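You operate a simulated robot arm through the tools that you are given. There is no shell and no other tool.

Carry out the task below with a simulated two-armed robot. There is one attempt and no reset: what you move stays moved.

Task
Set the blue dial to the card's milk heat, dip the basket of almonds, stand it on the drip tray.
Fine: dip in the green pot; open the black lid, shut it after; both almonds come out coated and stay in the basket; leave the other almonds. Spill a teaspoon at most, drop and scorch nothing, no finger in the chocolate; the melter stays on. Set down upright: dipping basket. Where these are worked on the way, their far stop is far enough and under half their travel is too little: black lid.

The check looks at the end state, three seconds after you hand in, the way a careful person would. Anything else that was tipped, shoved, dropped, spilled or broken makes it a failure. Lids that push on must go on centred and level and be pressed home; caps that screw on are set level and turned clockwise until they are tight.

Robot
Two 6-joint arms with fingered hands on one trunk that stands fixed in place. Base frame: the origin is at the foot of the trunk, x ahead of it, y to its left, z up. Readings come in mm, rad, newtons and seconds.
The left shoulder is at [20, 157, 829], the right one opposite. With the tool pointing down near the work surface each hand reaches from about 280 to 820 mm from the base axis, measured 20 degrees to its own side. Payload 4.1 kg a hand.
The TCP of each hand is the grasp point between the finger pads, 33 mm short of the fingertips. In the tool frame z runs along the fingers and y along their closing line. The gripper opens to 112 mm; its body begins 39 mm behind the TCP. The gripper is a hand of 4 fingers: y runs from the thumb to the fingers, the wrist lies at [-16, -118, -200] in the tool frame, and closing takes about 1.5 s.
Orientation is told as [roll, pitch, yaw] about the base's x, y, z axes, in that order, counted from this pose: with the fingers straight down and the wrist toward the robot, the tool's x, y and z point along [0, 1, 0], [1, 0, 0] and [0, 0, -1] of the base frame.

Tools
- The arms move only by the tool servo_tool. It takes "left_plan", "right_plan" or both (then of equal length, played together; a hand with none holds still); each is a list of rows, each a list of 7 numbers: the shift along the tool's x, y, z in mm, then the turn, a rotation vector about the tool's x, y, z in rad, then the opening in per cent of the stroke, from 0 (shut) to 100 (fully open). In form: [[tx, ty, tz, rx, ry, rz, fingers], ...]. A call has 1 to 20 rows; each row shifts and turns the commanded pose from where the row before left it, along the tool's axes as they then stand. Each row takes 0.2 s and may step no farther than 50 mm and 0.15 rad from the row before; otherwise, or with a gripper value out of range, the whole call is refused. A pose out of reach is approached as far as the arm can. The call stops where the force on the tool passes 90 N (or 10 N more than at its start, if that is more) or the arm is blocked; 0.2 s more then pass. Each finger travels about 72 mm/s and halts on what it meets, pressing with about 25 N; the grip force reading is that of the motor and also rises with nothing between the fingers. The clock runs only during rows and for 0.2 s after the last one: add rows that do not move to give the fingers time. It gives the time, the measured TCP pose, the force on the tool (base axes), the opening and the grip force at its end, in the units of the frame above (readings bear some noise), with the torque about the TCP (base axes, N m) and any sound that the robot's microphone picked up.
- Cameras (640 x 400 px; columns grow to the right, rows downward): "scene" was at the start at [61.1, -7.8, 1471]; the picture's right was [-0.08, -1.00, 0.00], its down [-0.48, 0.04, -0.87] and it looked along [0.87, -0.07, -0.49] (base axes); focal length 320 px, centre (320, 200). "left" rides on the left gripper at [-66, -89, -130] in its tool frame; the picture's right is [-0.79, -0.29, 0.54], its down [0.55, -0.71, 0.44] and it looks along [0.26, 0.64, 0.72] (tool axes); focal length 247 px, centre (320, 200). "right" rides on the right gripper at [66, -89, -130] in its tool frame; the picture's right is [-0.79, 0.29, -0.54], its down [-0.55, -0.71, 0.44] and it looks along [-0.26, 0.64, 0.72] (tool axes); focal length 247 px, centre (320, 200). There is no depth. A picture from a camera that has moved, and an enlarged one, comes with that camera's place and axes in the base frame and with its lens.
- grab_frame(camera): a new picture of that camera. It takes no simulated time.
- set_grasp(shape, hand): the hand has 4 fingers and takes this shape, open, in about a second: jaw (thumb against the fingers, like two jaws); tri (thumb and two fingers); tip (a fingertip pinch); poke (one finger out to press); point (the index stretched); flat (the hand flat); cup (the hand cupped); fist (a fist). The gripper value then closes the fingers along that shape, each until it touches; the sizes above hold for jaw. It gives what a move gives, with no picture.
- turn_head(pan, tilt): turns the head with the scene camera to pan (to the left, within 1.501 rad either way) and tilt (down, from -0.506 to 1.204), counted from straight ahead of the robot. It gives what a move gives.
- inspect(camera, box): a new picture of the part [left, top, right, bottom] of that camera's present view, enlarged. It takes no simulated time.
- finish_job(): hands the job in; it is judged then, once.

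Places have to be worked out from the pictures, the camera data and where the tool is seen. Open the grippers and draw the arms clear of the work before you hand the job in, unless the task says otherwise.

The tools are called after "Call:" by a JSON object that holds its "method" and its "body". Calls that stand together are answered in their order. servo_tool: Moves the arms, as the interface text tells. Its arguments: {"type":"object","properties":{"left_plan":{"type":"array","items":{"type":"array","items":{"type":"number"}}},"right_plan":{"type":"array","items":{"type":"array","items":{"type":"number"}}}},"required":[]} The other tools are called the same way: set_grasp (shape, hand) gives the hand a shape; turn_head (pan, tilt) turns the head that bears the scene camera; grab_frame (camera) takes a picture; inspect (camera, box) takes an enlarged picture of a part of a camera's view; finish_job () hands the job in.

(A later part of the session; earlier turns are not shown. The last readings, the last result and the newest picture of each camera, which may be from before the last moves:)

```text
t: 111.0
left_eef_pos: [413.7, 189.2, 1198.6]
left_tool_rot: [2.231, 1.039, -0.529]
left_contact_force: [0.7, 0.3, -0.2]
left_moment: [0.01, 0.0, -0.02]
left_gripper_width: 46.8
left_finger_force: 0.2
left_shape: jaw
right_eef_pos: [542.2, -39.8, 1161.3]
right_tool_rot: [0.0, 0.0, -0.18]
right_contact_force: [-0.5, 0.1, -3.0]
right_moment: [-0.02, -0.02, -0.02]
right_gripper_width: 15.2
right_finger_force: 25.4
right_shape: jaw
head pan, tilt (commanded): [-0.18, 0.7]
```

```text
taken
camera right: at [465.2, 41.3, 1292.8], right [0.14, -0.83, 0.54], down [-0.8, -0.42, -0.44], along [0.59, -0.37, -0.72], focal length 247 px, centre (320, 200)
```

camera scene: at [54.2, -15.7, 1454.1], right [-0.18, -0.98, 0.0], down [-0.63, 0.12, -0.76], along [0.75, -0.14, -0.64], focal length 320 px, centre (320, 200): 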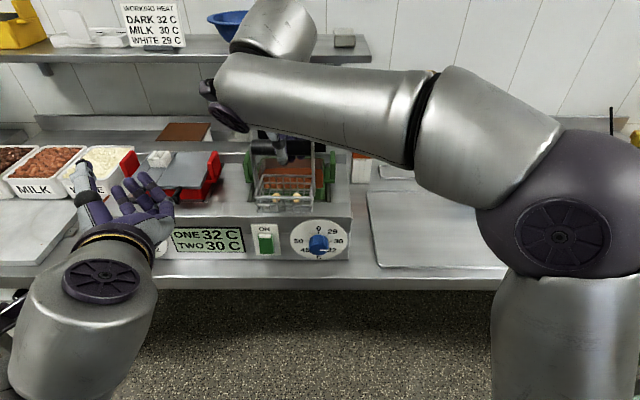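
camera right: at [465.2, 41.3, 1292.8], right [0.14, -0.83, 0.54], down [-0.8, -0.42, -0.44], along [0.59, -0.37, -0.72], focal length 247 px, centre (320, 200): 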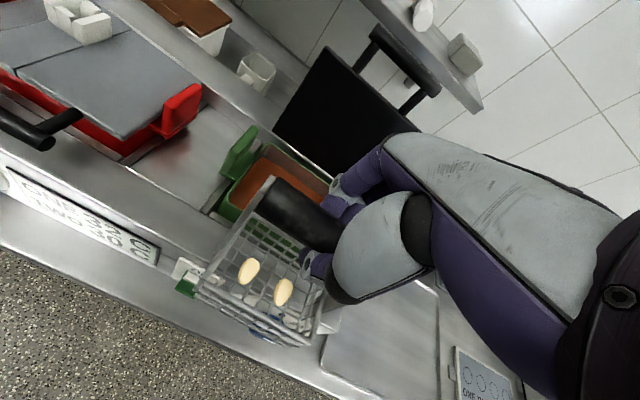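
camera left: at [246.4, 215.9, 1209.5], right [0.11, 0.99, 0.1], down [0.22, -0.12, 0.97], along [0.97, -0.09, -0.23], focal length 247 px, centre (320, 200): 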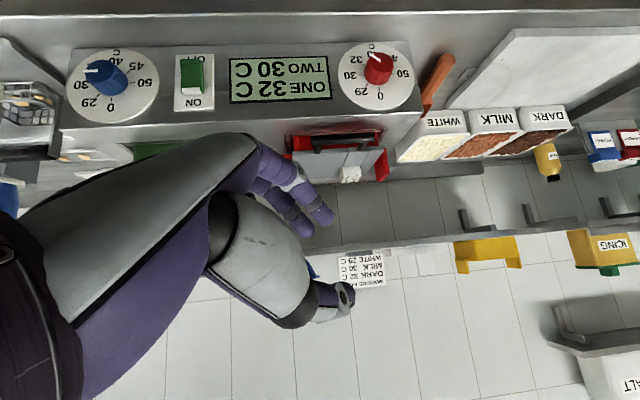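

Aligned with the pot (r≈-58). I move forward over the front rim to the pot centre.

Call:
{"method": "servo_tool", "body": {"right_plan": [[0, 8, 0, 0, 0, 0, 0], [0, 15, 0, 0, 0, 0, 0], [0, 18, 0, 0, 0, 0, 0], [0, 18, 0, 0, 0, 0, 0], [0, 18, 0, 0, 0, 0, 0], [0, 16, 0, 0, 0, 0, 0], [0, 12, 0, 0, 0, 0, 0], [0, 6, 0, 0, 0, 0, 0]]}}

Call:
{"method": "grab_frame", "body": {"camera": "scene"}}

Call:
{"method": "grab_frame", "body": {"camera": "right"}}

Call:
{"method": "grab_frame", "body": {"camera": "left"}}

```text
t: 112.8
left_eef_pos: [415.3, 188.7, 1198.9]
left_tool_rot: [2.23, 1.041, -0.529]
left_contact_force: [0.3, 0.3, 0.2]
left_moment: [0.0, 0.03, -0.01]
left_gripper_width: 46.9
left_finger_force: 0.0
left_shape: jaw
right_eef_pos: [650.4, -58.8, 1162.3]
right_tool_rot: [-0.001, -0.002, -0.182]
right_contact_force: [0.0, 0.2, -2.5]
right_moment: [-0.01, -0.01, -0.02]
right_gripper_width: 15.3
right_finger_force: 25.2
right_shape: jaw
head pan, tilt (commanded): [-0.18, 0.7]
```

```text
taken
camera scene: at [54.2, -15.6, 1454.1], right [-0.18, -0.98, 0.0], down [-0.63, 0.12, -0.76], along [0.75, -0.14, -0.64], focal length 320 px, centre (320, 200)
```

scene: 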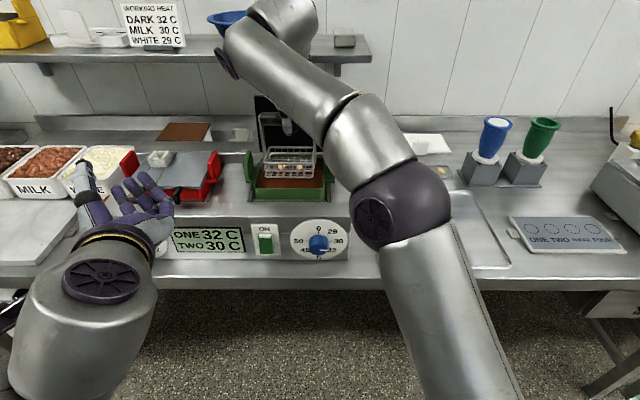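

```text
taken
camera right: at [573.9, 21.3, 1292.6], right [0.14, -0.83, 0.54], down [-0.8, -0.42, -0.43], along [0.59, -0.37, -0.72], focal length 247 px, centre (320, 200)
```

right: 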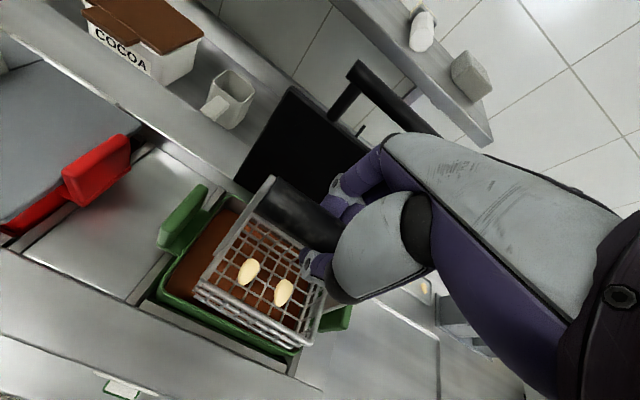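

```text
taken
camera left: at [246.3, 215.9, 1209.5], right [0.11, 0.99, 0.1], down [0.22, -0.12, 0.97], along [0.97, -0.09, -0.23], focal length 247 px, centre (320, 200)
```

left: 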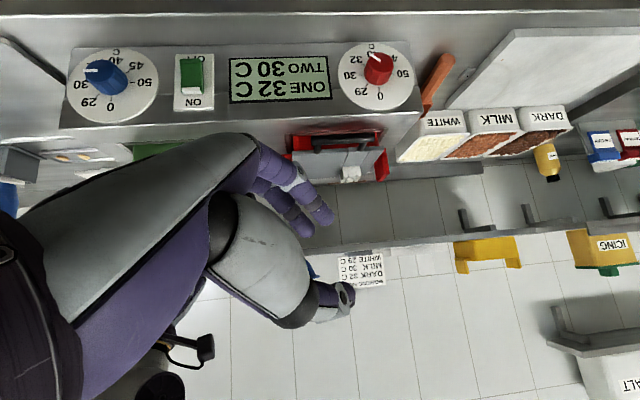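

Basket is over the pot. I zoom in to verify it's centred within the rim before lowering.

Call:
{"method": "inspect", "body": {"camera": "scene", "box": [230, 100, 350, 210]}}

Call:
{"method": "inspect", "body": {"camera": "right", "box": [140, 160, 370, 370]}}

```text
3.64 times, centred on (290, 155) of scene
camera zoom: at [54.2, -15.6, 1454.1], right [-0.18, -0.98, 0.0], down [-0.63, 0.12, -0.76], along [0.75, -0.14, -0.64], focal length 1165 px, centre (429, 364)
```

zoom: 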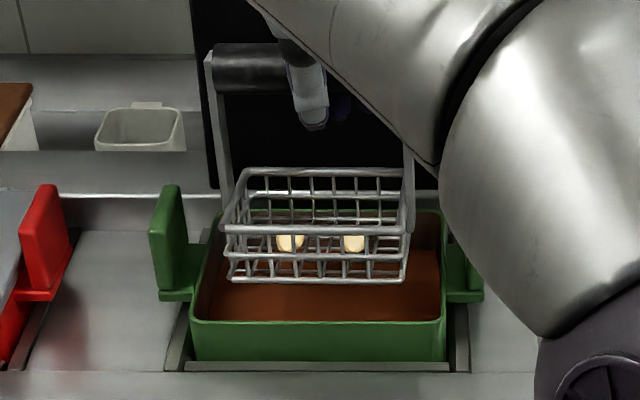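

```text
1.90 times, centred on (255, 265) of right
camera zoom: at [573.9, 21.3, 1292.6], right [0.14, -0.83, 0.54], down [-0.8, -0.42, -0.43], along [0.59, -0.37, -0.72], focal length 470 px, centre (444, 76)
```

zoom: 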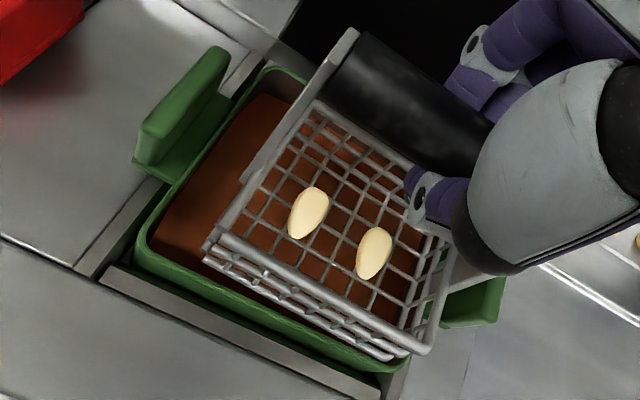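

Centred laterally; I shift 6 mm farther back for equal margins and lower toward the chocolate surface in stages.

Call:
{"method": "servo_tool", "body": {"right_plan": [[0, 3, 6, 0, 0, 0, 0], [0, 3, 10, 0, 0, 0, 0], [0, 0, 12, 0, 0, 0, 0], [0, 0, 12, 0, 0, 0, 0]]}}

Call:
{"method": "inspect", "body": {"camera": "scene", "box": [230, 100, 350, 210]}}

Call:
{"method": "inspect", "body": {"camera": "right", "box": [140, 160, 370, 370]}}

```text
t: 113.8
left_eef_pos: [414.6, 189.2, 1198.9]
left_tool_rot: [2.23, 1.041, -0.53]
left_contact_force: [-0.2, 0.2, -0.1]
left_moment: [-0.02, -0.04, 0.0]
left_gripper_width: 46.6
left_finger_force: 0.0
left_shape: jaw
right_eef_pos: [657.0, -60.3, 1122.2]
right_tool_rot: [-0.002, 0.0, -0.18]
right_contact_force: [0.2, 0.4, -2.4]
right_moment: [0.0, -0.03, -0.02]
right_gripper_width: 15.0
right_finger_force: 25.1
right_shape: jaw
head pan, tilt (commanded): [-0.18, 0.7]
```

```text
3.64 times, centred on (290, 155) of scene
camera zoom: at [54.2, -15.6, 1454.1], right [-0.18, -0.98, 0.0], down [-0.63, 0.12, -0.76], along [0.75, -0.14, -0.64], focal length 1165 px, centre (429, 364)
```

zoom: 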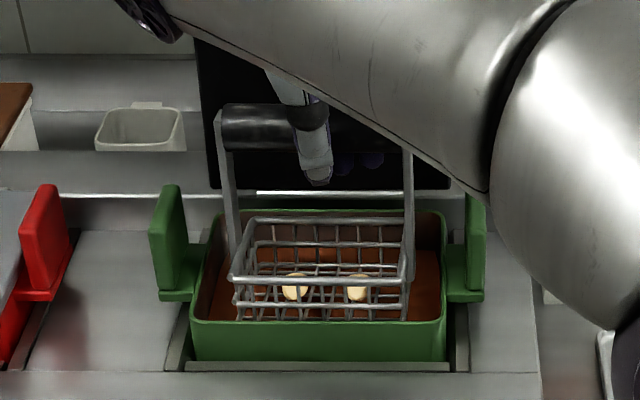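

```text
1.90 times, centred on (255, 265) of right
camera zoom: at [579.6, 20.4, 1252.9], right [0.14, -0.83, 0.54], down [-0.8, -0.42, -0.44], along [0.59, -0.37, -0.72], focal length 470 px, centre (444, 76)
```

zoom: 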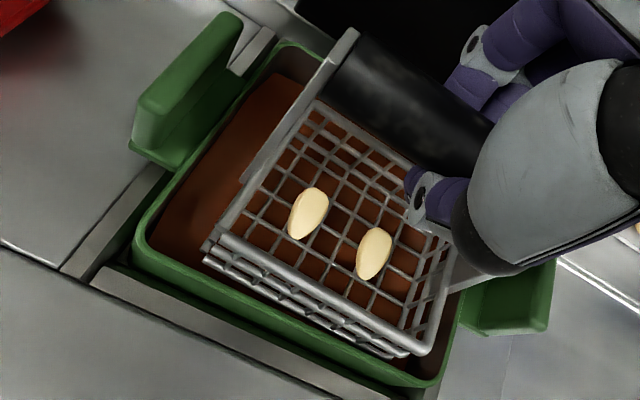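

It fits inside with margins all round. I continue down slowly into the chocolate.

Call:
{"method": "servo_tool", "body": {"right_plan": [[0, 0, 6, 0, 0, 0, 0], [0, 0, 6, 0, 0, 0, 0], [0, 0, 6, 0, 0, 0, 0], [0, 0, 5, 0, 0, 0, 0]]}}

Call:
{"method": "inspect", "body": {"camera": "scene", "box": [230, 100, 350, 210]}}

Call:
{"method": "inspect", "body": {"camera": "right", "box": [140, 160, 370, 370]}}

```text
t: 114.8
left_eef_pos: [415.3, 189.1, 1197.8]
left_tool_rot: [2.232, 1.039, -0.53]
left_contact_force: [0.0, -0.3, -0.2]
left_moment: [-0.01, -0.01, -0.02]
left_gripper_width: 46.8
left_finger_force: 0.1
left_shape: jaw
right_eef_pos: [655.8, -61.2, 1099.5]
right_tool_rot: [0.001, 0.0, -0.181]
right_contact_force: [-0.8, -0.1, -2.7]
right_moment: [0.01, -0.01, 0.01]
right_gripper_width: 15.1
right_finger_force: 24.6
right_shape: jaw
head pan, tilt (commanded): [-0.18, 0.7]
```

```text
3.64 times, centred on (290, 155) of scene
camera zoom: at [54.2, -15.6, 1454.1], right [-0.18, -0.98, 0.0], down [-0.63, 0.12, -0.76], along [0.75, -0.14, -0.64], focal length 1165 px, centre (429, 364)
```

zoom: 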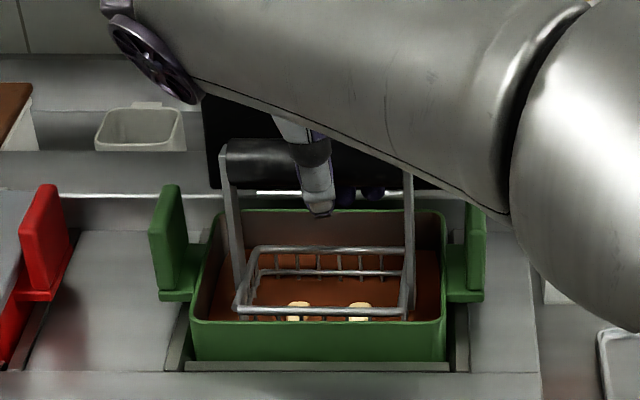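

```text
1.90 times, centred on (255, 265) of right
camera zoom: at [580.0, 20.4, 1230.1], right [0.14, -0.83, 0.54], down [-0.8, -0.42, -0.43], along [0.59, -0.37, -0.72], focal length 470 px, centre (444, 76)
```

zoom: 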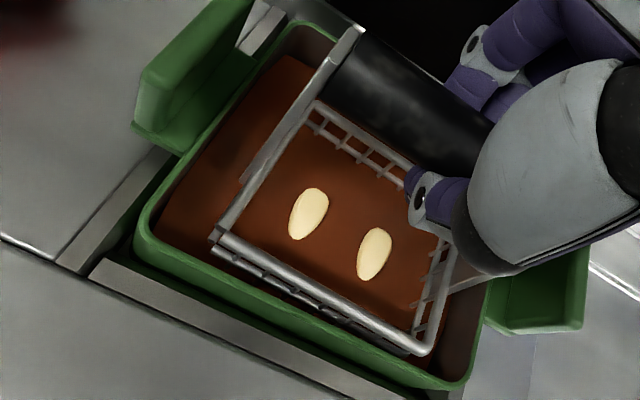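

The chocolate now covers the basket floor; the almonds' tops still show. I lower in small steps until they go under.

Call:
{"method": "servo_tool", "body": {"right_plan": [[0, 0, 4, 0, 0, 0, 0], [0, 0, 4, 0, 0, 0, 0], [0, 0, 0, 0, 0, 0, 0]]}}

Call:
{"method": "inspect", "body": {"camera": "right", "box": [140, 160, 370, 370]}}

Call:
{"method": "inspect", "body": {"camera": "scene", "box": [230, 100, 350, 210]}}

```text
t: 115.6
left_eef_pos: [415.1, 189.6, 1199.4]
left_tool_rot: [2.23, 1.042, -0.529]
left_contact_force: [-0.5, 0.6, 0.3]
left_moment: [0.0, 0.01, 0.04]
left_gripper_width: 46.8
left_finger_force: 0.1
left_shape: jaw
right_eef_pos: [656.7, -61.1, 1091.5]
right_tool_rot: [0.0, 0.002, -0.183]
right_contact_force: [0.7, -0.3, -2.2]
right_moment: [-0.04, -0.03, -0.03]
right_gripper_width: 15.0
right_finger_force: 24.7
right_shape: jaw
head pan, tilt (commanded): [-0.18, 0.7]
```

```text
1.90 times, centred on (255, 265) of right
camera zoom: at [580.4, 20.5, 1221.5], right [0.14, -0.83, 0.54], down [-0.8, -0.42, -0.44], along [0.59, -0.37, -0.72], focal length 470 px, centre (444, 76)
```

zoom: 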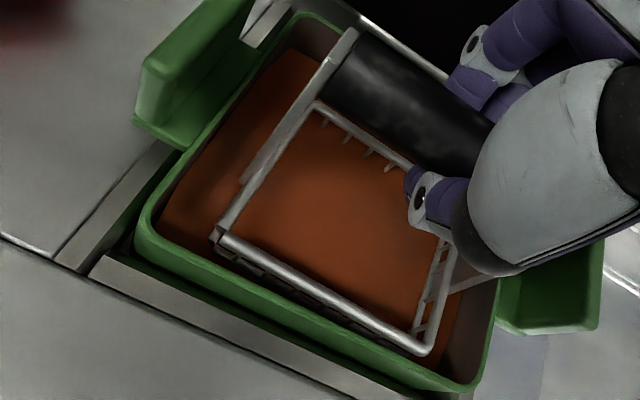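

```text
3.64 times, centred on (290, 155) of scene
camera zoom: at [54.2, -15.6, 1454.1], right [-0.18, -0.98, 0.0], down [-0.63, 0.12, -0.76], along [0.75, -0.14, -0.64], focal length 1165 px, centre (429, 364)
```

zoom: 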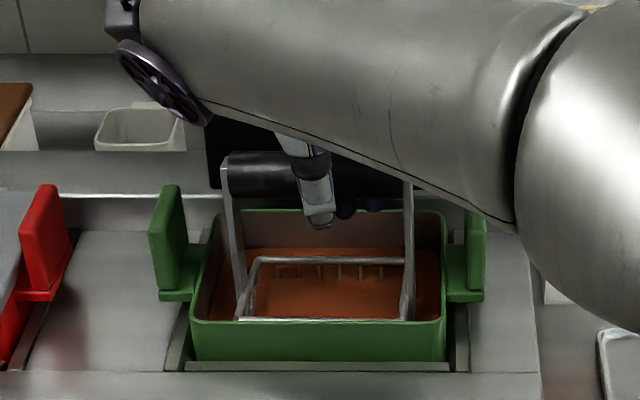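

Both almonds are under the surface with the basket rim still above it. I go 2 mm deeper and hold about 3 s to coat them.

Call:
{"method": "servo_tool", "body": {"right_plan": [[0, 0, 2, 0, 0, 0, 0], [0, 0, 0, 0, 0, 0, 0], [0, 0, 0, 0, 0, 0, 0], [0, 0, 0, 0, 0, 0, 0], [0, 0, 0, 0, 0, 0, 0], [0, 0, 0, 0, 0, 0, 0], [0, 0, 0, 0, 0, 0, 0], [0, 0, 0, 0, 0, 0, 0], [0, 0, 0, 0, 0, 0, 0], [0, 0, 0, 0, 0, 0, 0], [0, 0, 0, 0, 0, 0, 0], [0, 0, 0, 0, 0, 0, 0], [0, 0, 0, 0, 0, 0, 0], [0, 0, 0, 0, 0, 0, 0], [0, 0, 0, 0, 0, 0, 0]]}}

Call:
{"method": "inspect", "body": {"camera": "right", "box": [140, 160, 370, 370]}}

```text
t: 118.8
left_eef_pos: [415.5, 189.7, 1198.6]
left_tool_rot: [2.23, 1.041, -0.53]
left_contact_force: [-0.9, -0.8, 0.0]
left_moment: [0.0, -0.01, 0.04]
left_gripper_width: 46.8
left_finger_force: 0.0
left_shape: jaw
right_eef_pos: [657.0, -59.8, 1088.6]
right_tool_rot: [0.0, 0.0, -0.182]
right_contact_force: [-0.6, 0.5, -3.3]
right_moment: [-0.02, 0.0, -0.03]
right_gripper_width: 15.0
right_finger_force: 25.1
right_shape: jaw
head pan, tilt (commanded): [-0.18, 0.7]
```

```text
1.90 times, centred on (255, 265) of right
camera zoom: at [580.6, 20.7, 1219.7], right [0.14, -0.83, 0.54], down [-0.8, -0.42, -0.44], along [0.59, -0.37, -0.72], focal length 470 px, centre (444, 76)
```

zoom: 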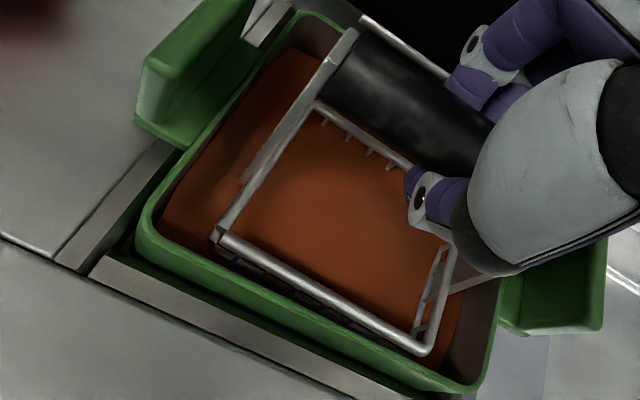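

Held. Now I raise the basket slowly until its bottom is just above the surface and let it drain.

Call:
{"method": "servo_tool", "body": {"right_plan": [[0, 0, -3, 0, 0, 0, 0], [0, 0, -4, 0, 0, 0, 0], [0, 0, -4, 0, 0, 0, 0], [0, 0, -4, 0, 0, 0, 0], [0, 0, -4, 0, 0, 0, 0], [0, 0, -4, 0, 0, 0, 0], [0, 0, -4, 0, 0, 0, 0], [0, 0, -4, 0, 0, 0, 0], [0, 0, -4, 0, 0, 0, 0], [0, 0, 0, 0, 0, 0, 0], [0, 0, 0, 0, 0, 0, 0], [0, 0, 0, 0, 0, 0, 0], [0, 0, 0, 0, 0, 0, 0], [0, 0, 0, 0, 0, 0, 0], [0, 0, 0, 0, 0, 0, 0], [0, 0, 0, 0, 0, 0, 0], [0, 0, 0, 0, 0, 0, 0], [0, 0, 0, 0, 0, 0, 0], [0, 0, 0, 0, 0, 0, 0], [0, 0, 0, 0, 0, 0, 0]]}}

Call:
{"method": "inspect", "body": {"camera": "right", "box": [140, 160, 370, 370]}}

Call:
{"method": "inspect", "body": {"camera": "scene", "box": [230, 100, 350, 210]}}

```text
t: 123.0
left_eef_pos: [414.7, 189.7, 1197.8]
left_tool_rot: [2.232, 1.041, -0.528]
left_contact_force: [-0.7, -0.1, -0.1]
left_moment: [0.0, -0.01, -0.02]
left_gripper_width: 47.1
left_finger_force: 0.1
left_shape: jaw
right_eef_pos: [656.8, -60.7, 1124.5]
right_tool_rot: [-0.001, 0.001, -0.18]
right_contact_force: [0.6, -0.3, -3.2]
right_moment: [0.0, 0.0, 0.01]
right_gripper_width: 15.4
right_finger_force: 24.2
right_shape: jaw
head pan, tilt (commanded): [-0.18, 0.7]
```

```text
1.90 times, centred on (255, 265) of right
camera zoom: at [580.4, 20.6, 1254.8], right [0.14, -0.83, 0.54], down [-0.8, -0.42, -0.44], along [0.59, -0.37, -0.72], focal length 470 px, centre (444, 76)
```

zoom: 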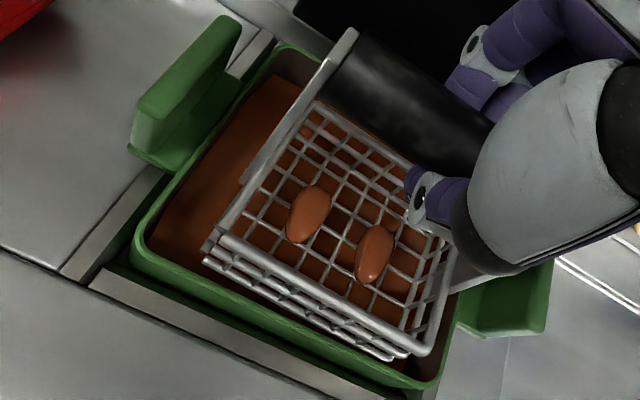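

```text
3.64 times, centred on (290, 155) of scene
camera zoom: at [54.3, -15.6, 1454.1], right [-0.18, -0.98, 0.0], down [-0.63, 0.12, -0.76], along [0.75, -0.14, -0.64], focal length 1165 px, centre (429, 364)
```

zoom: 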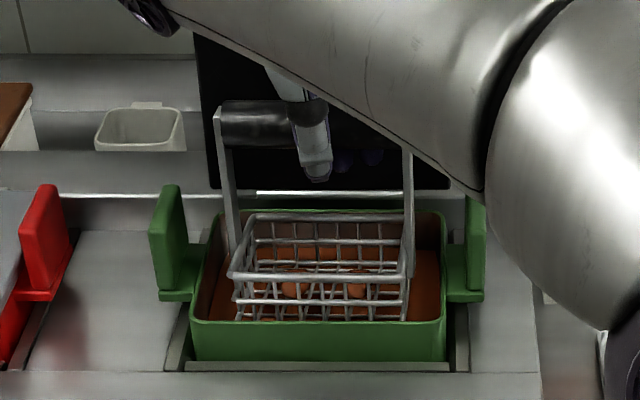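

Both almonds are coated and in the basket. I let it drip over the pot for several more seconds.

Call:
{"method": "servo_tool", "body": {"right_plan": [[0, 0, 0, 0, 0, 0, 0], [0, 0, 0, 0, 0, 0, 0], [0, 0, 0, 0, 0, 0, 0], [0, 0, 0, 0, 0, 0, 0], [0, 0, 0, 0, 0, 0, 0], [0, 0, 0, 0, 0, 0, 0], [0, 0, 0, 0, 0, 0, 0], [0, 0, 0, 0, 0, 0, 0], [0, 0, 0, 0, 0, 0, 0], [0, 0, 0, 0, 0, 0, 0], [0, 0, 0, 0, 0, 0, 0], [0, 0, 0, 0, 0, 0, 0], [0, 0, 0, 0, 0, 0, 0], [0, 0, 0, 0, 0, 0, 0], [0, 0, 0, 0, 0, 0, 0], [0, 0, 0, 0, 0, 0, 0], [0, 0, 0, 0, 0, 0, 0], [0, 0, 0, 0, 0, 0, 0], [0, 0, 0, 0, 0, 0, 0], [0, 0, 0, 0, 0, 0, 0]]}}

Call:
{"method": "servo_tool", "body": {"right_plan": [[0, 0, -2, 0, 0, 0, 0], [0, 0, 2, 0, 0, 0, 0], [0, 0, -2, 0, 0, 0, 0], [0, 0, 2, 0, 0, 0, 0], [0, 0, 0, 0, 0, 0, 0], [0, 0, 0, 0, 0, 0, 0], [0, 0, 0, 0, 0, 0, 0], [0, 0, 0, 0, 0, 0, 0], [0, 0, 0, 0, 0, 0, 0], [0, 0, 0, 0, 0, 0, 0], [0, 0, 0, 0, 0, 0, 0], [0, 0, 0, 0, 0, 0, 0], [0, 0, 0, 0, 0, 0, 0], [0, 0, 0, 0, 0, 0, 0], [0, 0, 0, 0, 0, 0, 0], [0, 0, 0, 0, 0, 0, 0], [0, 0, 0, 0, 0, 0, 0], [0, 0, 0, 0, 0, 0, 0], [0, 0, 0, 0, 0, 0, 0], [0, 0, 0, 0, 0, 0, 0]]}}

Call:
{"method": "servo_tool", "body": {"right_plan": [[0, 0, 0, 0, 0, 0, 0], [0, 0, 0, 0, 0, 0, 0], [0, 0, 0, 0, 0, 0, 0], [0, 0, 0, 0, 0, 0, 0], [0, 0, 0, 0, 0, 0, 0], [0, 0, 0, 0, 0, 0, 0], [0, 0, 0, 0, 0, 0, 0], [0, 0, 0, 0, 0, 0, 0], [0, 0, 0, 0, 0, 0, 0], [0, 0, 0, 0, 0, 0, 0], [0, 0, 0, 0, 0, 0, 0], [0, 0, 0, 0, 0, 0, 0], [0, 0, 0, 0, 0, 0, 0], [0, 0, 0, 0, 0, 0, 0], [0, 0, 0, 0, 0, 0, 0], [0, 0, 0, 0, 0, 0, 0], [0, 0, 0, 0, 0, 0, 0], [0, 0, 0, 0, 0, 0, 0], [0, 0, 0, 0, 0, 0, 0], [0, 0, 0, 0, 0, 0, 0]]}}

Call:
{"method": "inspect", "body": {"camera": "right", "box": [140, 160, 370, 370]}}

Call:
{"method": "inspect", "body": {"camera": "scene", "box": [230, 100, 350, 210]}}

```text
t: 127.2
left_eef_pos: [413.6, 188.5, 1199.2]
left_tool_rot: [2.229, 1.04, -0.529]
left_contact_force: [0.2, -0.1, 0.0]
left_moment: [0.0, 0.03, -0.03]
left_gripper_width: 47.0
left_finger_force: 0.1
left_shape: jaw
right_eef_pos: [657.8, -60.8, 1124.4]
right_tool_rot: [0.0, -0.002, -0.179]
right_contact_force: [0.0, 0.0, -2.9]
right_moment: [-0.02, 0.01, 0.01]
right_gripper_width: 15.2
right_finger_force: 25.0
right_shape: jaw
head pan, tilt (commanded): [-0.18, 0.7]
```

```text
t: 131.4
left_eef_pos: [414.0, 189.4, 1199.0]
left_tool_rot: [2.231, 1.041, -0.53]
left_contact_force: [-0.3, -0.1, -0.3]
left_moment: [-0.02, 0.01, -0.01]
left_gripper_width: 46.9
left_finger_force: 0.2
left_shape: jaw
right_eef_pos: [656.9, -61.4, 1123.4]
right_tool_rot: [-0.001, 0.0, -0.18]
right_contact_force: [-0.7, -0.2, -2.9]
right_moment: [0.02, 0.0, 0.01]
right_gripper_width: 15.0
right_finger_force: 24.8
right_shape: jaw
head pan, tilt (commanded): [-0.18, 0.7]
```

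```text
t: 135.6
left_eef_pos: [414.4, 188.8, 1199.2]
left_tool_rot: [2.23, 1.039, -0.529]
left_contact_force: [0.2, -0.5, 0.0]
left_moment: [-0.01, -0.02, 0.03]
left_gripper_width: 46.9
left_finger_force: 0.2
left_shape: jaw
right_eef_pos: [656.4, -60.8, 1124.0]
right_tool_rot: [0.0, 0.0, -0.181]
right_contact_force: [0.2, 0.9, -2.9]
right_moment: [-0.01, -0.02, -0.03]
right_gripper_width: 15.1
right_finger_force: 25.1
right_shape: jaw
head pan, tilt (commanded): [-0.18, 0.7]
```

```text
1.90 times, centred on (255, 265) of right
camera zoom: at [580.0, 20.5, 1254.7], right [0.14, -0.83, 0.54], down [-0.8, -0.42, -0.44], along [0.59, -0.37, -0.72], focal length 470 px, centre (444, 76)
```

zoom: 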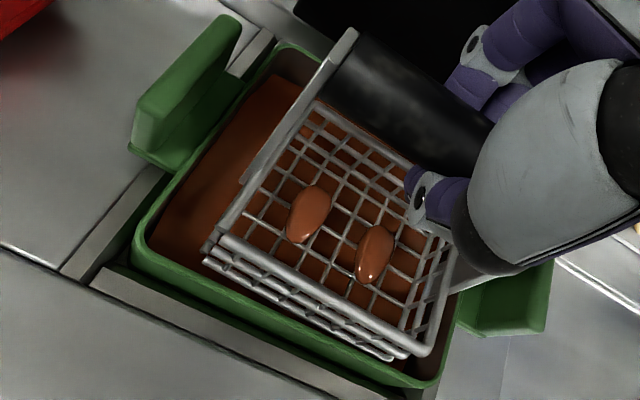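

```text
3.64 times, centred on (290, 155) of scene
camera zoom: at [54.3, -15.6, 1454.1], right [-0.18, -0.98, 0.0], down [-0.63, 0.12, -0.76], along [0.75, -0.14, -0.64], focal length 1165 px, centre (429, 364)
```

zoom: 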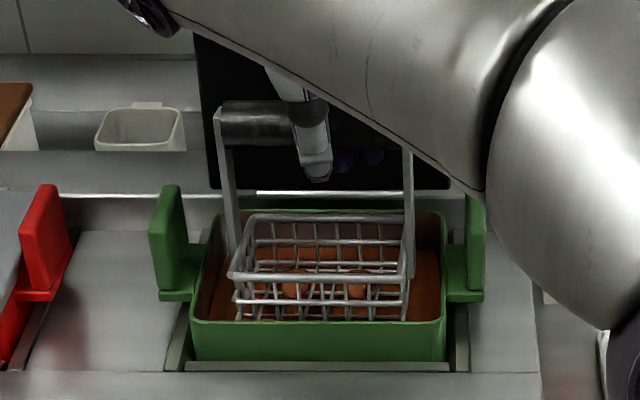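

Well drained, no dripping visible. I lift it clear of the rim and bring it back out over the front.

Call:
{"method": "servo_tool", "body": {"right_plan": [[0, -1, -5, 0, 0, 0, 0], [0, -1, -8, 0, 0, 0, 0], [0, -2, -9, 0, 0, 0, 0], [0, -2, -9, 0, 0, 0, 0], [0, -1, -6, 0, 0, 0, 0], [0, -6, -1, 0, 0, 0, 0], [0, -12, 0, 0, 0, 0, 0], [0, -17, 0, 0, 0, 0, 0], [0, -18, 0, 0, 0, 0, 0], [0, -18, 0, 0, 0, 0, 0], [0, -18, 0, 0, 0, 0, 0], [0, -12, 0, 0, 0, 0, 0], [0, -7, 0, 0, 0, 0, 0]]}}

Call:
{"method": "grab_frame", "body": {"camera": "right"}}

Call:
{"method": "inspect", "body": {"camera": "scene", "box": [220, 100, 370, 260]}}

```text
t: 138.4
left_eef_pos: [414.5, 189.0, 1200.0]
left_tool_rot: [2.231, 1.042, -0.53]
left_contact_force: [0.5, 0.3, 0.2]
left_moment: [0.01, 0.01, 0.01]
left_gripper_width: 46.9
left_finger_force: 0.1
left_shape: jaw
right_eef_pos: [544.2, -39.3, 1162.3]
right_tool_rot: [0.0, 0.0, -0.182]
right_contact_force: [0.2, -0.1, -2.9]
right_moment: [0.0, 0.01, -0.04]
right_gripper_width: 15.1
right_finger_force: 24.8
right_shape: jaw
head pan, tilt (commanded): [-0.18, 0.7]
```

```text
taken
camera right: at [467.1, 41.1, 1292.7], right [0.14, -0.83, 0.54], down [-0.8, -0.42, -0.44], along [0.59, -0.37, -0.72], focal length 247 px, centre (320, 200)
```

right: 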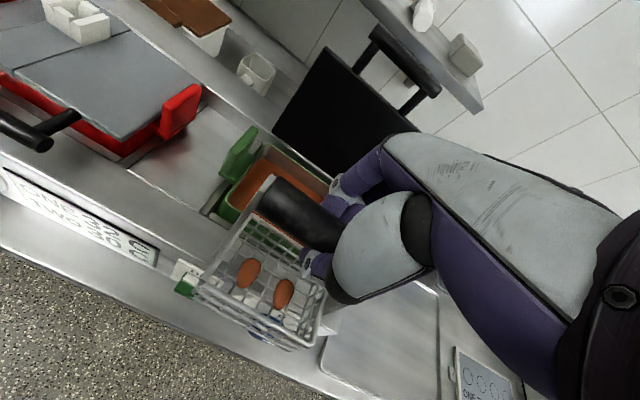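

```text
2.50 times, centred on (295, 180) of scene
camera zoom: at [54.4, -15.6, 1454.1], right [-0.18, -0.98, 0.0], down [-0.63, 0.12, -0.76], along [0.75, -0.14, -0.64], focal length 801 px, centre (382, 250)
```

zoom: 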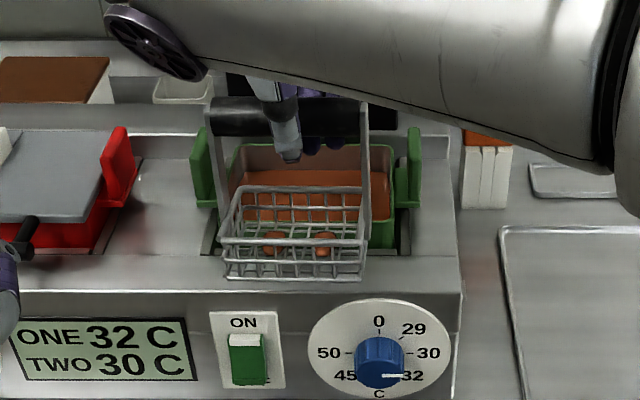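

No drips seen. I carry it right, back above the tray.

Call:
{"method": "servo_tool", "body": {"right_plan": [[-10, 0, 0, 0, 0, 0, 0], [-20, 0, 0, 0, 0, 0, 0], [-22, 0, 0, 0, 0, 0, 0], [-22, 0, 0, 0, 0, 0, 0], [-22, 0, 0, 0, 0, 0, 0], [-22, 0, 0, 0, 0, 0, 0], [-22, 0, 0, 0, 0, 0, 0], [-22, 0, 0, 0, 0, 0, 0], [-22, 4, 0, 0, 0, 0, 0], [-22, 8, 0, 0, 0, 0, 0], [-22, 12, 4, 0, 0, 0, 0], [-22, 14, 8, 0, 0, 0, 0], [-20, 14, 10, 0, 0, 0, 0], [-12, 14, 12, 0, 0, 0, 0], [-8, 12, 14, 0, 0, 0, 0]]}}

Call:
{"method": "grab_frame", "body": {"camera": "scene"}}

Call:
{"method": "grab_frame", "body": {"camera": "right"}}

```text
t: 141.6
left_eef_pos: [413.9, 189.6, 1198.8]
left_tool_rot: [2.231, 1.04, -0.529]
left_contact_force: [-0.9, 1.2, 0.7]
left_moment: [-0.04, -0.02, 0.01]
left_gripper_width: 46.7
left_finger_force: 0.1
left_shape: jaw
right_eef_pos: [566.9, -338.6, 1112.4]
right_tool_rot: [0.0, -0.001, -0.179]
right_contact_force: [-0.4, 0.0, -3.1]
right_moment: [0.01, 0.01, -0.02]
right_gripper_width: 15.2
right_finger_force: 25.3
right_shape: jaw
head pan, tilt (commanded): [-0.18, 0.7]
```

```text
taken
camera scene: at [54.1, -15.5, 1454.1], right [-0.18, -0.98, 0.0], down [-0.63, 0.12, -0.77], along [0.75, -0.14, -0.64], focal length 320 px, centre (320, 200)
```

scene: 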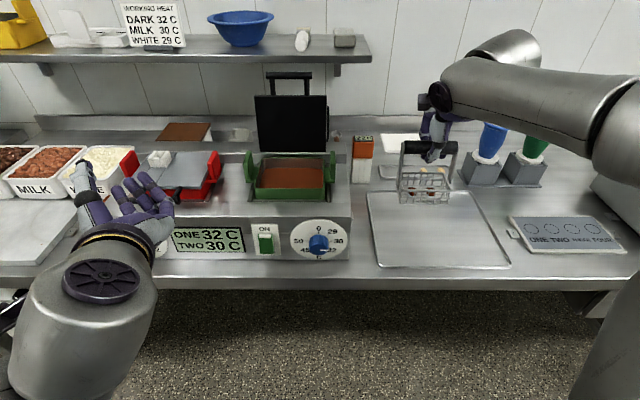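

```text
taken
camera right: at [491.6, -258.2, 1244.7], right [0.14, -0.83, 0.54], down [-0.8, -0.42, -0.44], along [0.59, -0.37, -0.72], focal length 247 px, centre (320, 200)
```

right: 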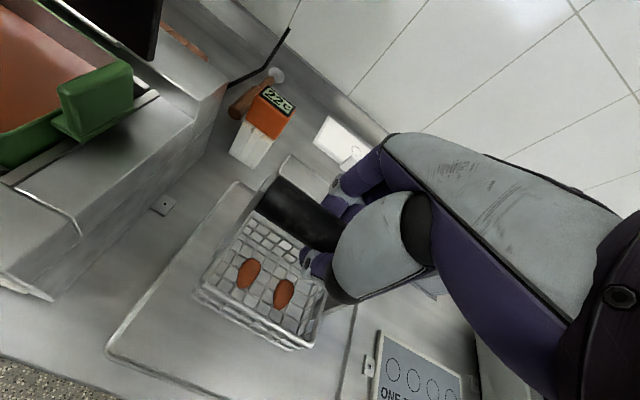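

Above the tray. I lower toward it, slowing near the surface.

Call:
{"method": "servo_tool", "body": {"right_plan": [[-1, 3, 12, 0, 0, 0, 0], [-1, 3, 18, 0, 0, 0, 0], [-1, 3, 18, 0, 0, 0, 0], [0, 3, 18, 0, 0, 0, 0], [0, 3, 18, 0, 0, 0, 0], [0, 3, 14, 0, 0, 0, 0], [0, 1, 10, 0, 0, 0, 0], [0, 0, 8, 0, 0, 0, 0], [0, 0, 5, 0, 0, 0, 0]]}}

Call:
{"method": "inspect", "body": {"camera": "scene", "box": [350, 130, 480, 260]}}

Call:
{"method": "inspect", "body": {"camera": "right", "box": [180, 150, 430, 380]}}

```text
t: 143.6
left_eef_pos: [414.7, 189.2, 1199.7]
left_tool_rot: [2.23, 1.041, -0.529]
left_contact_force: [-0.1, -0.8, -0.2]
left_moment: [0.04, 0.0, -0.02]
left_gripper_width: 46.8
left_finger_force: 0.1
left_shape: jaw
right_eef_pos: [586.1, -345.3, 992.5]
right_tool_rot: [0.001, -0.001, -0.182]
right_contact_force: [0.2, -0.4, -2.7]
right_moment: [0.01, -0.01, -0.03]
right_gripper_width: 15.0
right_finger_force: 24.5
right_shape: jaw
head pan, tilt (commanded): [-0.18, 0.7]
```

```text
3.08 times, centred on (415, 195) of scene
camera zoom: at [54.2, -15.6, 1454.1], right [-0.18, -0.98, 0.0], down [-0.63, 0.12, -0.76], along [0.75, -0.14, -0.64], focal length 986 px, centre (28, 215)
```

zoom: 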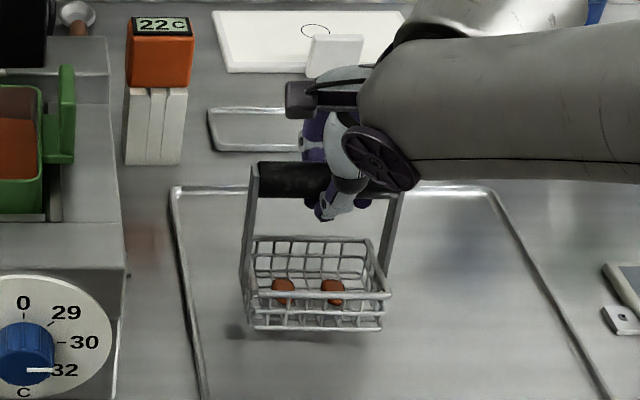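

```text
1.74 times, centred on (305, 265) of right
camera zoom: at [509.8, -264.6, 1123.6], right [0.14, -0.83, 0.54], down [-0.8, -0.42, -0.44], along [0.59, -0.37, -0.72], focal length 430 px, centre (346, 87)
```

zoom: 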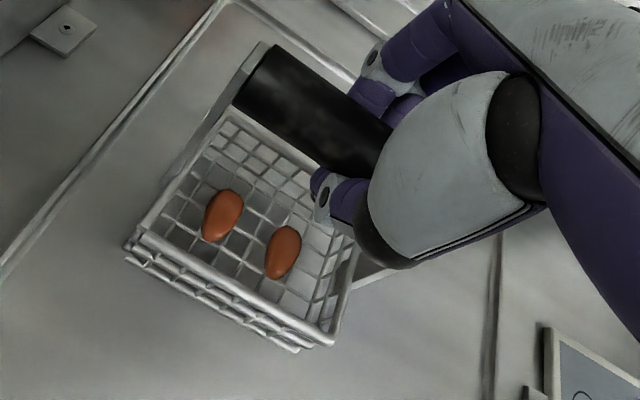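

About 13 mm to go. I step down 2 mm at a time watching the force.

Call:
{"method": "servo_tool", "body": {"right_plan": [[0, 0, 2, 0, 0, 0, 0], [0, 0, 2, 0, 0, 0, 0], [0, 0, 2, 0, 0, 0, 0], [0, 0, 2, 0, 0, 0, 0], [0, 0, 1.5, 0, 0, 0, 0]]}}

```text
t: 144.8
left_eef_pos: [414.4, 189.0, 1199.7]
left_tool_rot: [2.231, 1.041, -0.528]
left_contact_force: [0.5, -0.2, -0.1]
left_moment: [0.03, -0.01, -0.03]
left_gripper_width: 46.6
left_finger_force: 0.0
left_shape: jaw
right_eef_pos: [585.9, -345.9, 983.9]
right_tool_rot: [0.0, 0.0, -0.18]
right_contact_force: [0.0, -0.9, -1.1]
right_moment: [0.0, -0.03, 0.03]
right_gripper_width: 15.4
right_finger_force: 24.9
right_shape: jaw
head pan, tilt (commanded): [-0.18, 0.7]
```

The weight is starting to come off the hand. Two more millimetres.

Call:
{"method": "servo_tool", "body": {"right_plan": [[0, 0, 1, 0, 0, 0, 0], [0, 0, 1, 0, 0, 0, 0], [0, 0, 0, 0, 0, 0, 0]]}}

Call:
{"method": "inspect", "body": {"camera": "scene", "box": [350, 130, 480, 260]}}

```text
t: 145.6
left_eef_pos: [413.0, 188.7, 1198.9]
left_tool_rot: [2.23, 1.041, -0.531]
left_contact_force: [0.1, 0.7, -0.1]
left_moment: [0.04, 0.01, 0.03]
left_gripper_width: 46.8
left_finger_force: 0.0
left_shape: jaw
right_eef_pos: [585.8, -345.1, 982.7]
right_tool_rot: [0.0, 0.0, -0.18]
right_contact_force: [-0.9, -0.6, 0.9]
right_moment: [0.05, -0.08, -0.02]
right_gripper_width: 15.6
right_finger_force: 25.1
right_shape: jaw
head pan, tilt (commanded): [-0.18, 0.7]
```

```text
3.08 times, centred on (415, 195) of scene
camera zoom: at [54.2, -15.6, 1454.1], right [-0.18, -0.98, 0.0], down [-0.63, 0.12, -0.76], along [0.75, -0.14, -0.64], focal length 986 px, centre (28, 215)
```

zoom: 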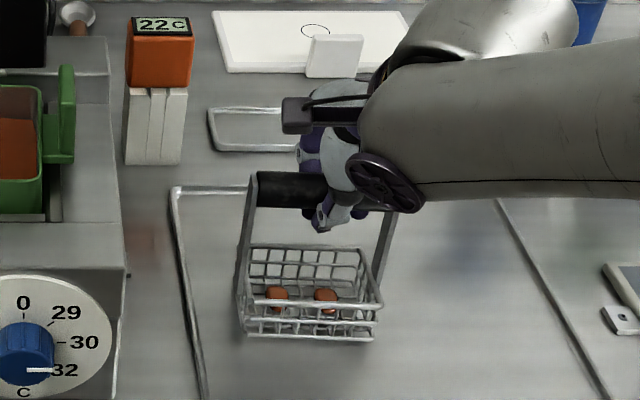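

It is resting (force now slightly upward). I press one more millimetre to seat it, then open the hand slowly.

Call:
{"method": "servo_tool", "body": {"right_plan": [[0, 0, 1, 0, 0, 0, 0], [0, 0, 0.5, 0, 0, 0, 0], [0, 0, 0, 0, 0, 0, 0]]}}

Call:
{"method": "inspect", "body": {"camera": "scene", "box": [370, 170, 470, 250]}}

Call:
{"method": "inspect", "body": {"camera": "right", "box": [180, 150, 430, 380]}}

```text
t: 146.4
left_eef_pos: [413.6, 189.7, 1199.4]
left_tool_rot: [2.231, 1.04, -0.53]
left_contact_force: [-0.5, 0.0, -0.6]
left_moment: [-0.01, 0.0, 0.01]
left_gripper_width: 47.0
left_finger_force: 0.0
left_shape: jaw
right_eef_pos: [586.9, -346.7, 979.5]
right_tool_rot: [0.001, -0.001, -0.18]
right_contact_force: [-0.7, 0.0, 1.6]
right_moment: [-0.03, -0.05, -0.01]
right_gripper_width: 15.1
right_finger_force: 25.8
right_shape: jaw
head pan, tilt (commanded): [-0.18, 0.7]
```

```text
5.00 times, centred on (420, 210) of scene
camera zoom: at [54.1, -15.6, 1454.1], right [-0.18, -0.98, 0.0], down [-0.63, 0.12, -0.77], along [0.75, -0.14, -0.64], focal length 1602 px, centre (-180, 150)
```

zoom: 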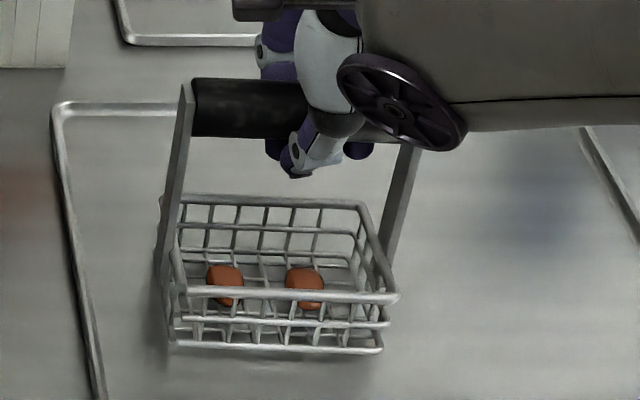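

```text
1.74 times, centred on (305, 265) of right
camera zoom: at [509.9, -264.6, 1110.9], right [0.14, -0.83, 0.54], down [-0.8, -0.42, -0.44], along [0.59, -0.37, -0.72], focal length 430 px, centre (346, 87)
```

zoom: 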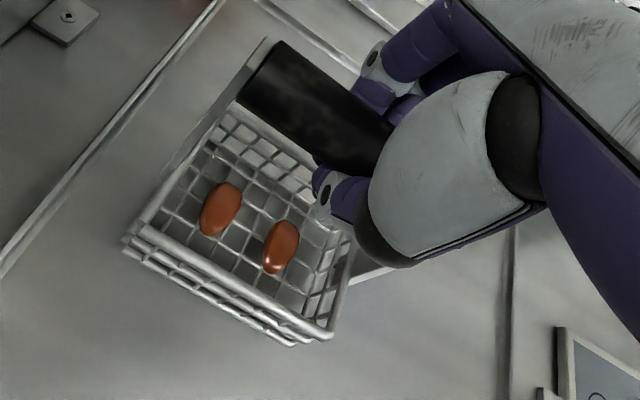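

Basket is seated on the tray. I open the fingers gradually and let it go.

Call:
{"method": "servo_tool", "body": {"right_plan": [[0, 0, 0, 0, 0, 0, 20], [0, 0, 0, 0, 0, 0, 35], [0, 0, 0, 0, 0, 0, 50], [0, 0, 0, 0, 0, 0, 65], [0, 0, 0, 0, 0, 0, 80], [0, 0, 0, 0, 0, 0, 80], [0, 0, 0, 0, 0, 0, 80]]}}

Call:
{"method": "inspect", "body": {"camera": "scene", "box": [370, 170, 470, 250]}}

Call:
{"method": "inspect", "body": {"camera": "right", "box": [180, 150, 430, 380]}}

```text
t: 148.0
left_eef_pos: [415.2, 189.9, 1198.7]
left_tool_rot: [2.231, 1.042, -0.529]
left_contact_force: [-0.7, 0.2, 0.2]
left_moment: [0.0, 0.02, -0.06]
left_gripper_width: 46.8
left_finger_force: 0.1
left_shape: jaw
right_eef_pos: [586.3, -344.7, 979.4]
right_tool_rot: [-0.001, -0.001, -0.179]
right_contact_force: [-0.3, -0.6, -0.2]
right_moment: [-0.02, 0.01, 0.01]
right_gripper_width: 89.4
right_finger_force: 0.0
right_shape: jaw
head pan, tilt (commanded): [-0.18, 0.7]
```

```text
5.00 times, centred on (420, 210) of scene
camera zoom: at [54.2, -15.6, 1454.1], right [-0.18, -0.98, 0.0], down [-0.63, 0.12, -0.76], along [0.75, -0.14, -0.64], focal length 1602 px, centre (-180, 150)
```

zoom: 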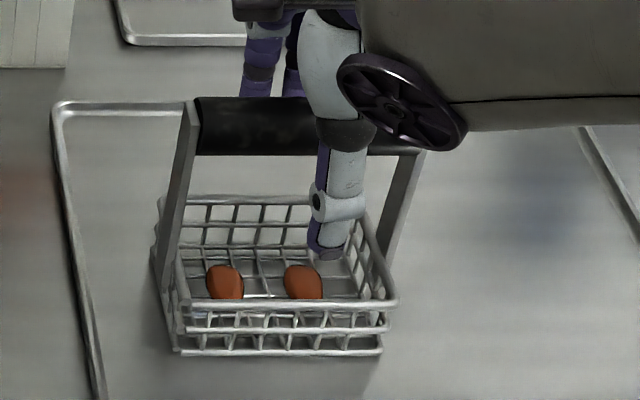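

```text
1.74 times, centred on (305, 265) of right
camera zoom: at [510.0, -264.6, 1110.9], right [0.14, -0.83, 0.54], down [-0.8, -0.42, -0.44], along [0.59, -0.37, -0.72], focal length 430 px, centre (346, 87)
```

zoom: 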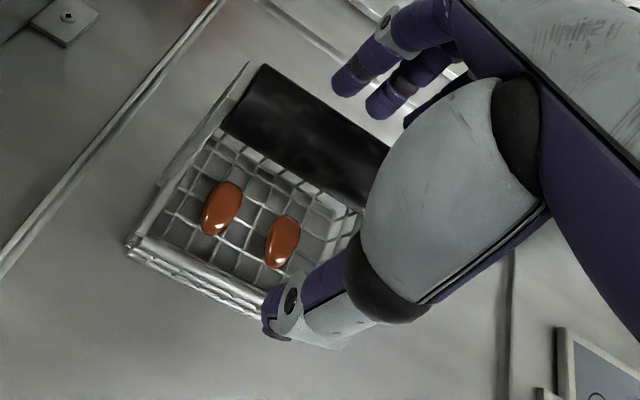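

Released; the basket stands level with both coated almonds. I raise the right hand straight up and away to the right.

Call:
{"method": "servo_tool", "body": {"right_plan": [[0, 0, -8, 0, 0, 0, 80], [0, 0, -15, 0, 0, 0, 80], [0, 0, -25, 0, 0, 0, 80], [0, 0, -30, 0, 0, 0, 80], [0, 0, -35, 0, 0, 0, 80], [0, 0, -35, 0, 0, 0, 80], [-20, -10, -25, 0, 0, 0, 80], [-40, -15, 0, 0, 0, 0, 80], [-40, -15, 0, 0, 0, 0, 80], [-40, -15, 0, 0, 0, 0, 80], [-40, -10, 0, 0, 0, 0, 80]]}}

Call:
{"method": "grab_frame", "body": {"camera": "scene"}}

Call:
{"method": "inspect", "body": {"camera": "scene", "box": [200, 60, 460, 260]}}

```text
t: 150.4
left_eef_pos: [414.8, 188.8, 1199.0]
left_tool_rot: [2.23, 1.041, -0.527]
left_contact_force: [1.0, 0.0, -0.7]
left_moment: [0.01, -0.02, 0.0]
left_gripper_width: 46.7
left_finger_force: 0.0
left_shape: jaw
right_eef_pos: [490.9, -511.1, 1153.7]
right_tool_rot: [-0.002, 0.001, -0.18]
right_contact_force: [0.6, 0.5, 0.4]
right_moment: [0.0, 0.01, 0.01]
right_gripper_width: 89.2
right_finger_force: 0.0
right_shape: jaw
head pan, tilt (commanded): [-0.18, 0.7]
```

```text
taken
camera scene: at [54.3, -15.2, 1454.1], right [-0.18, -0.98, 0.0], down [-0.63, 0.11, -0.76], along [0.75, -0.14, -0.64], focal length 320 px, centre (320, 200)
```

scene: 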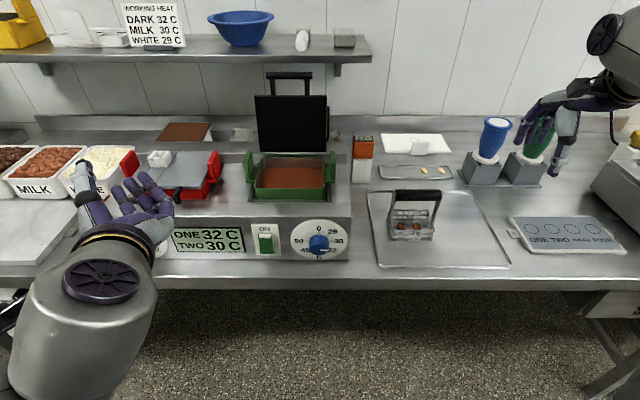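

```text
2.00 times, centred on (330, 160) of scene
camera zoom: at [54.3, -15.2, 1454.1], right [-0.18, -0.98, 0.0], down [-0.63, 0.11, -0.76], along [0.75, -0.14, -0.64], focal length 641 px, centre (300, 280)
```

zoom: 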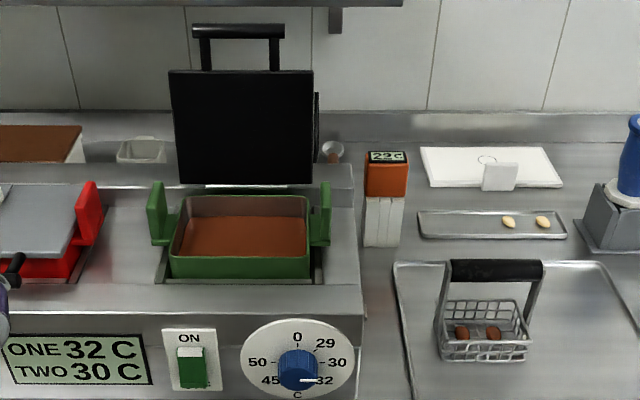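

Basket stands on the tray, lid and pot are clear, no spill. Now to shut the lid: I bring the left hand back in front of the melter and re-level it (thumb up), retracing poses known to be reachable.

Call:
{"method": "servo_tool", "body": {"left_plan": [[30.3, 16, -3.1, 0, 0, 0, 40], [30.3, 16, -3.1, 0, 0, 0, 40], [30.3, 16, -3.1, 0, 0, 0, 40], [30.3, 16, -3.1, 0, 0, 0, 40], [30.3, 16, -3.1, 0, 0, 0, 40], [30.3, 16, -3.1, 0, 0, 0, 40]]}}

Call:
{"method": "servo_tool", "body": {"left_plan": [[-9.7, 16.7, -15.4, -0.0723, 0.0911, 0.0527, 40], [-7.5, 17.8, -14.2, -0.0723, 0.0911, 0.0527, 40], [-5.3, 18.8, -13, -0.0723, 0.0911, 0.0527, 40], [-3, 19.9, -11.7, -0.0723, 0.0911, 0.0527, 40], [-0.8, 20.9, -10.5, -0.0723, 0.0911, 0.0527, 40], [1.5, 22, -9.2, -0.0723, 0.0911, 0.0527, 40]]}}

Call:
{"method": "grab_frame", "body": {"camera": "scene"}}

```text
t: 151.8
left_eef_pos: [490.0, -1.8, 1184.0]
left_tool_rot: [2.234, 1.034, -0.526]
left_contact_force: [-0.1, 0.1, 0.5]
left_moment: [0.02, 0.0, 0.01]
left_gripper_width: 45.0
left_finger_force: 0.0
left_shape: jaw
right_eef_pos: [491.0, -512.3, 1152.6]
right_tool_rot: [-0.001, 0.0, -0.181]
right_contact_force: [-0.6, 1.0, 0.0]
right_moment: [-0.04, 0.0, 0.01]
right_gripper_width: 89.4
right_finger_force: 0.0
right_shape: jaw
head pan, tilt (commanded): [-0.18, 0.7]
```

```text
t: 153.2
left_eef_pos: [443.8, -13.4, 1048.3]
left_tool_rot: [-2.794, 1.569, 0.168]
left_contact_force: [0.7, -0.5, -0.2]
left_moment: [0.01, 0.02, -0.03]
left_gripper_width: 45.5
left_finger_force: 0.1
left_shape: jaw
right_eef_pos: [490.9, -513.0, 1152.7]
right_tool_rot: [-0.001, 0.001, -0.18]
right_contact_force: [1.0, -0.1, 0.2]
right_moment: [0.04, 0.01, 0.01]
right_gripper_width: 89.4
right_finger_force: 0.0
right_shape: jaw
head pan, tilt (commanded): [-0.18, 0.7]
```

```text
taken
camera scene: at [54.1, -15.7, 1454.1], right [-0.18, -0.98, 0.0], down [-0.63, 0.12, -0.76], along [0.75, -0.14, -0.64], focal length 320 px, centre (320, 200)
```

scene: 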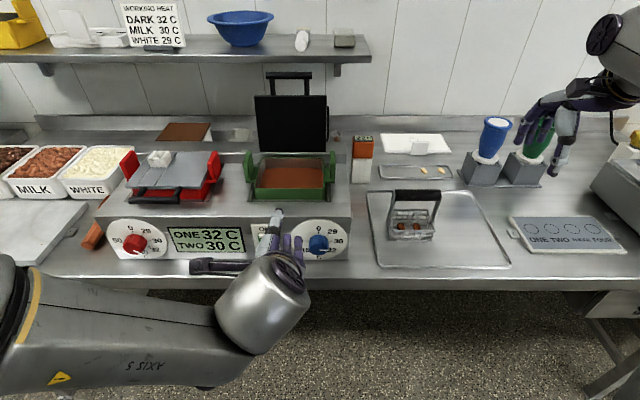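

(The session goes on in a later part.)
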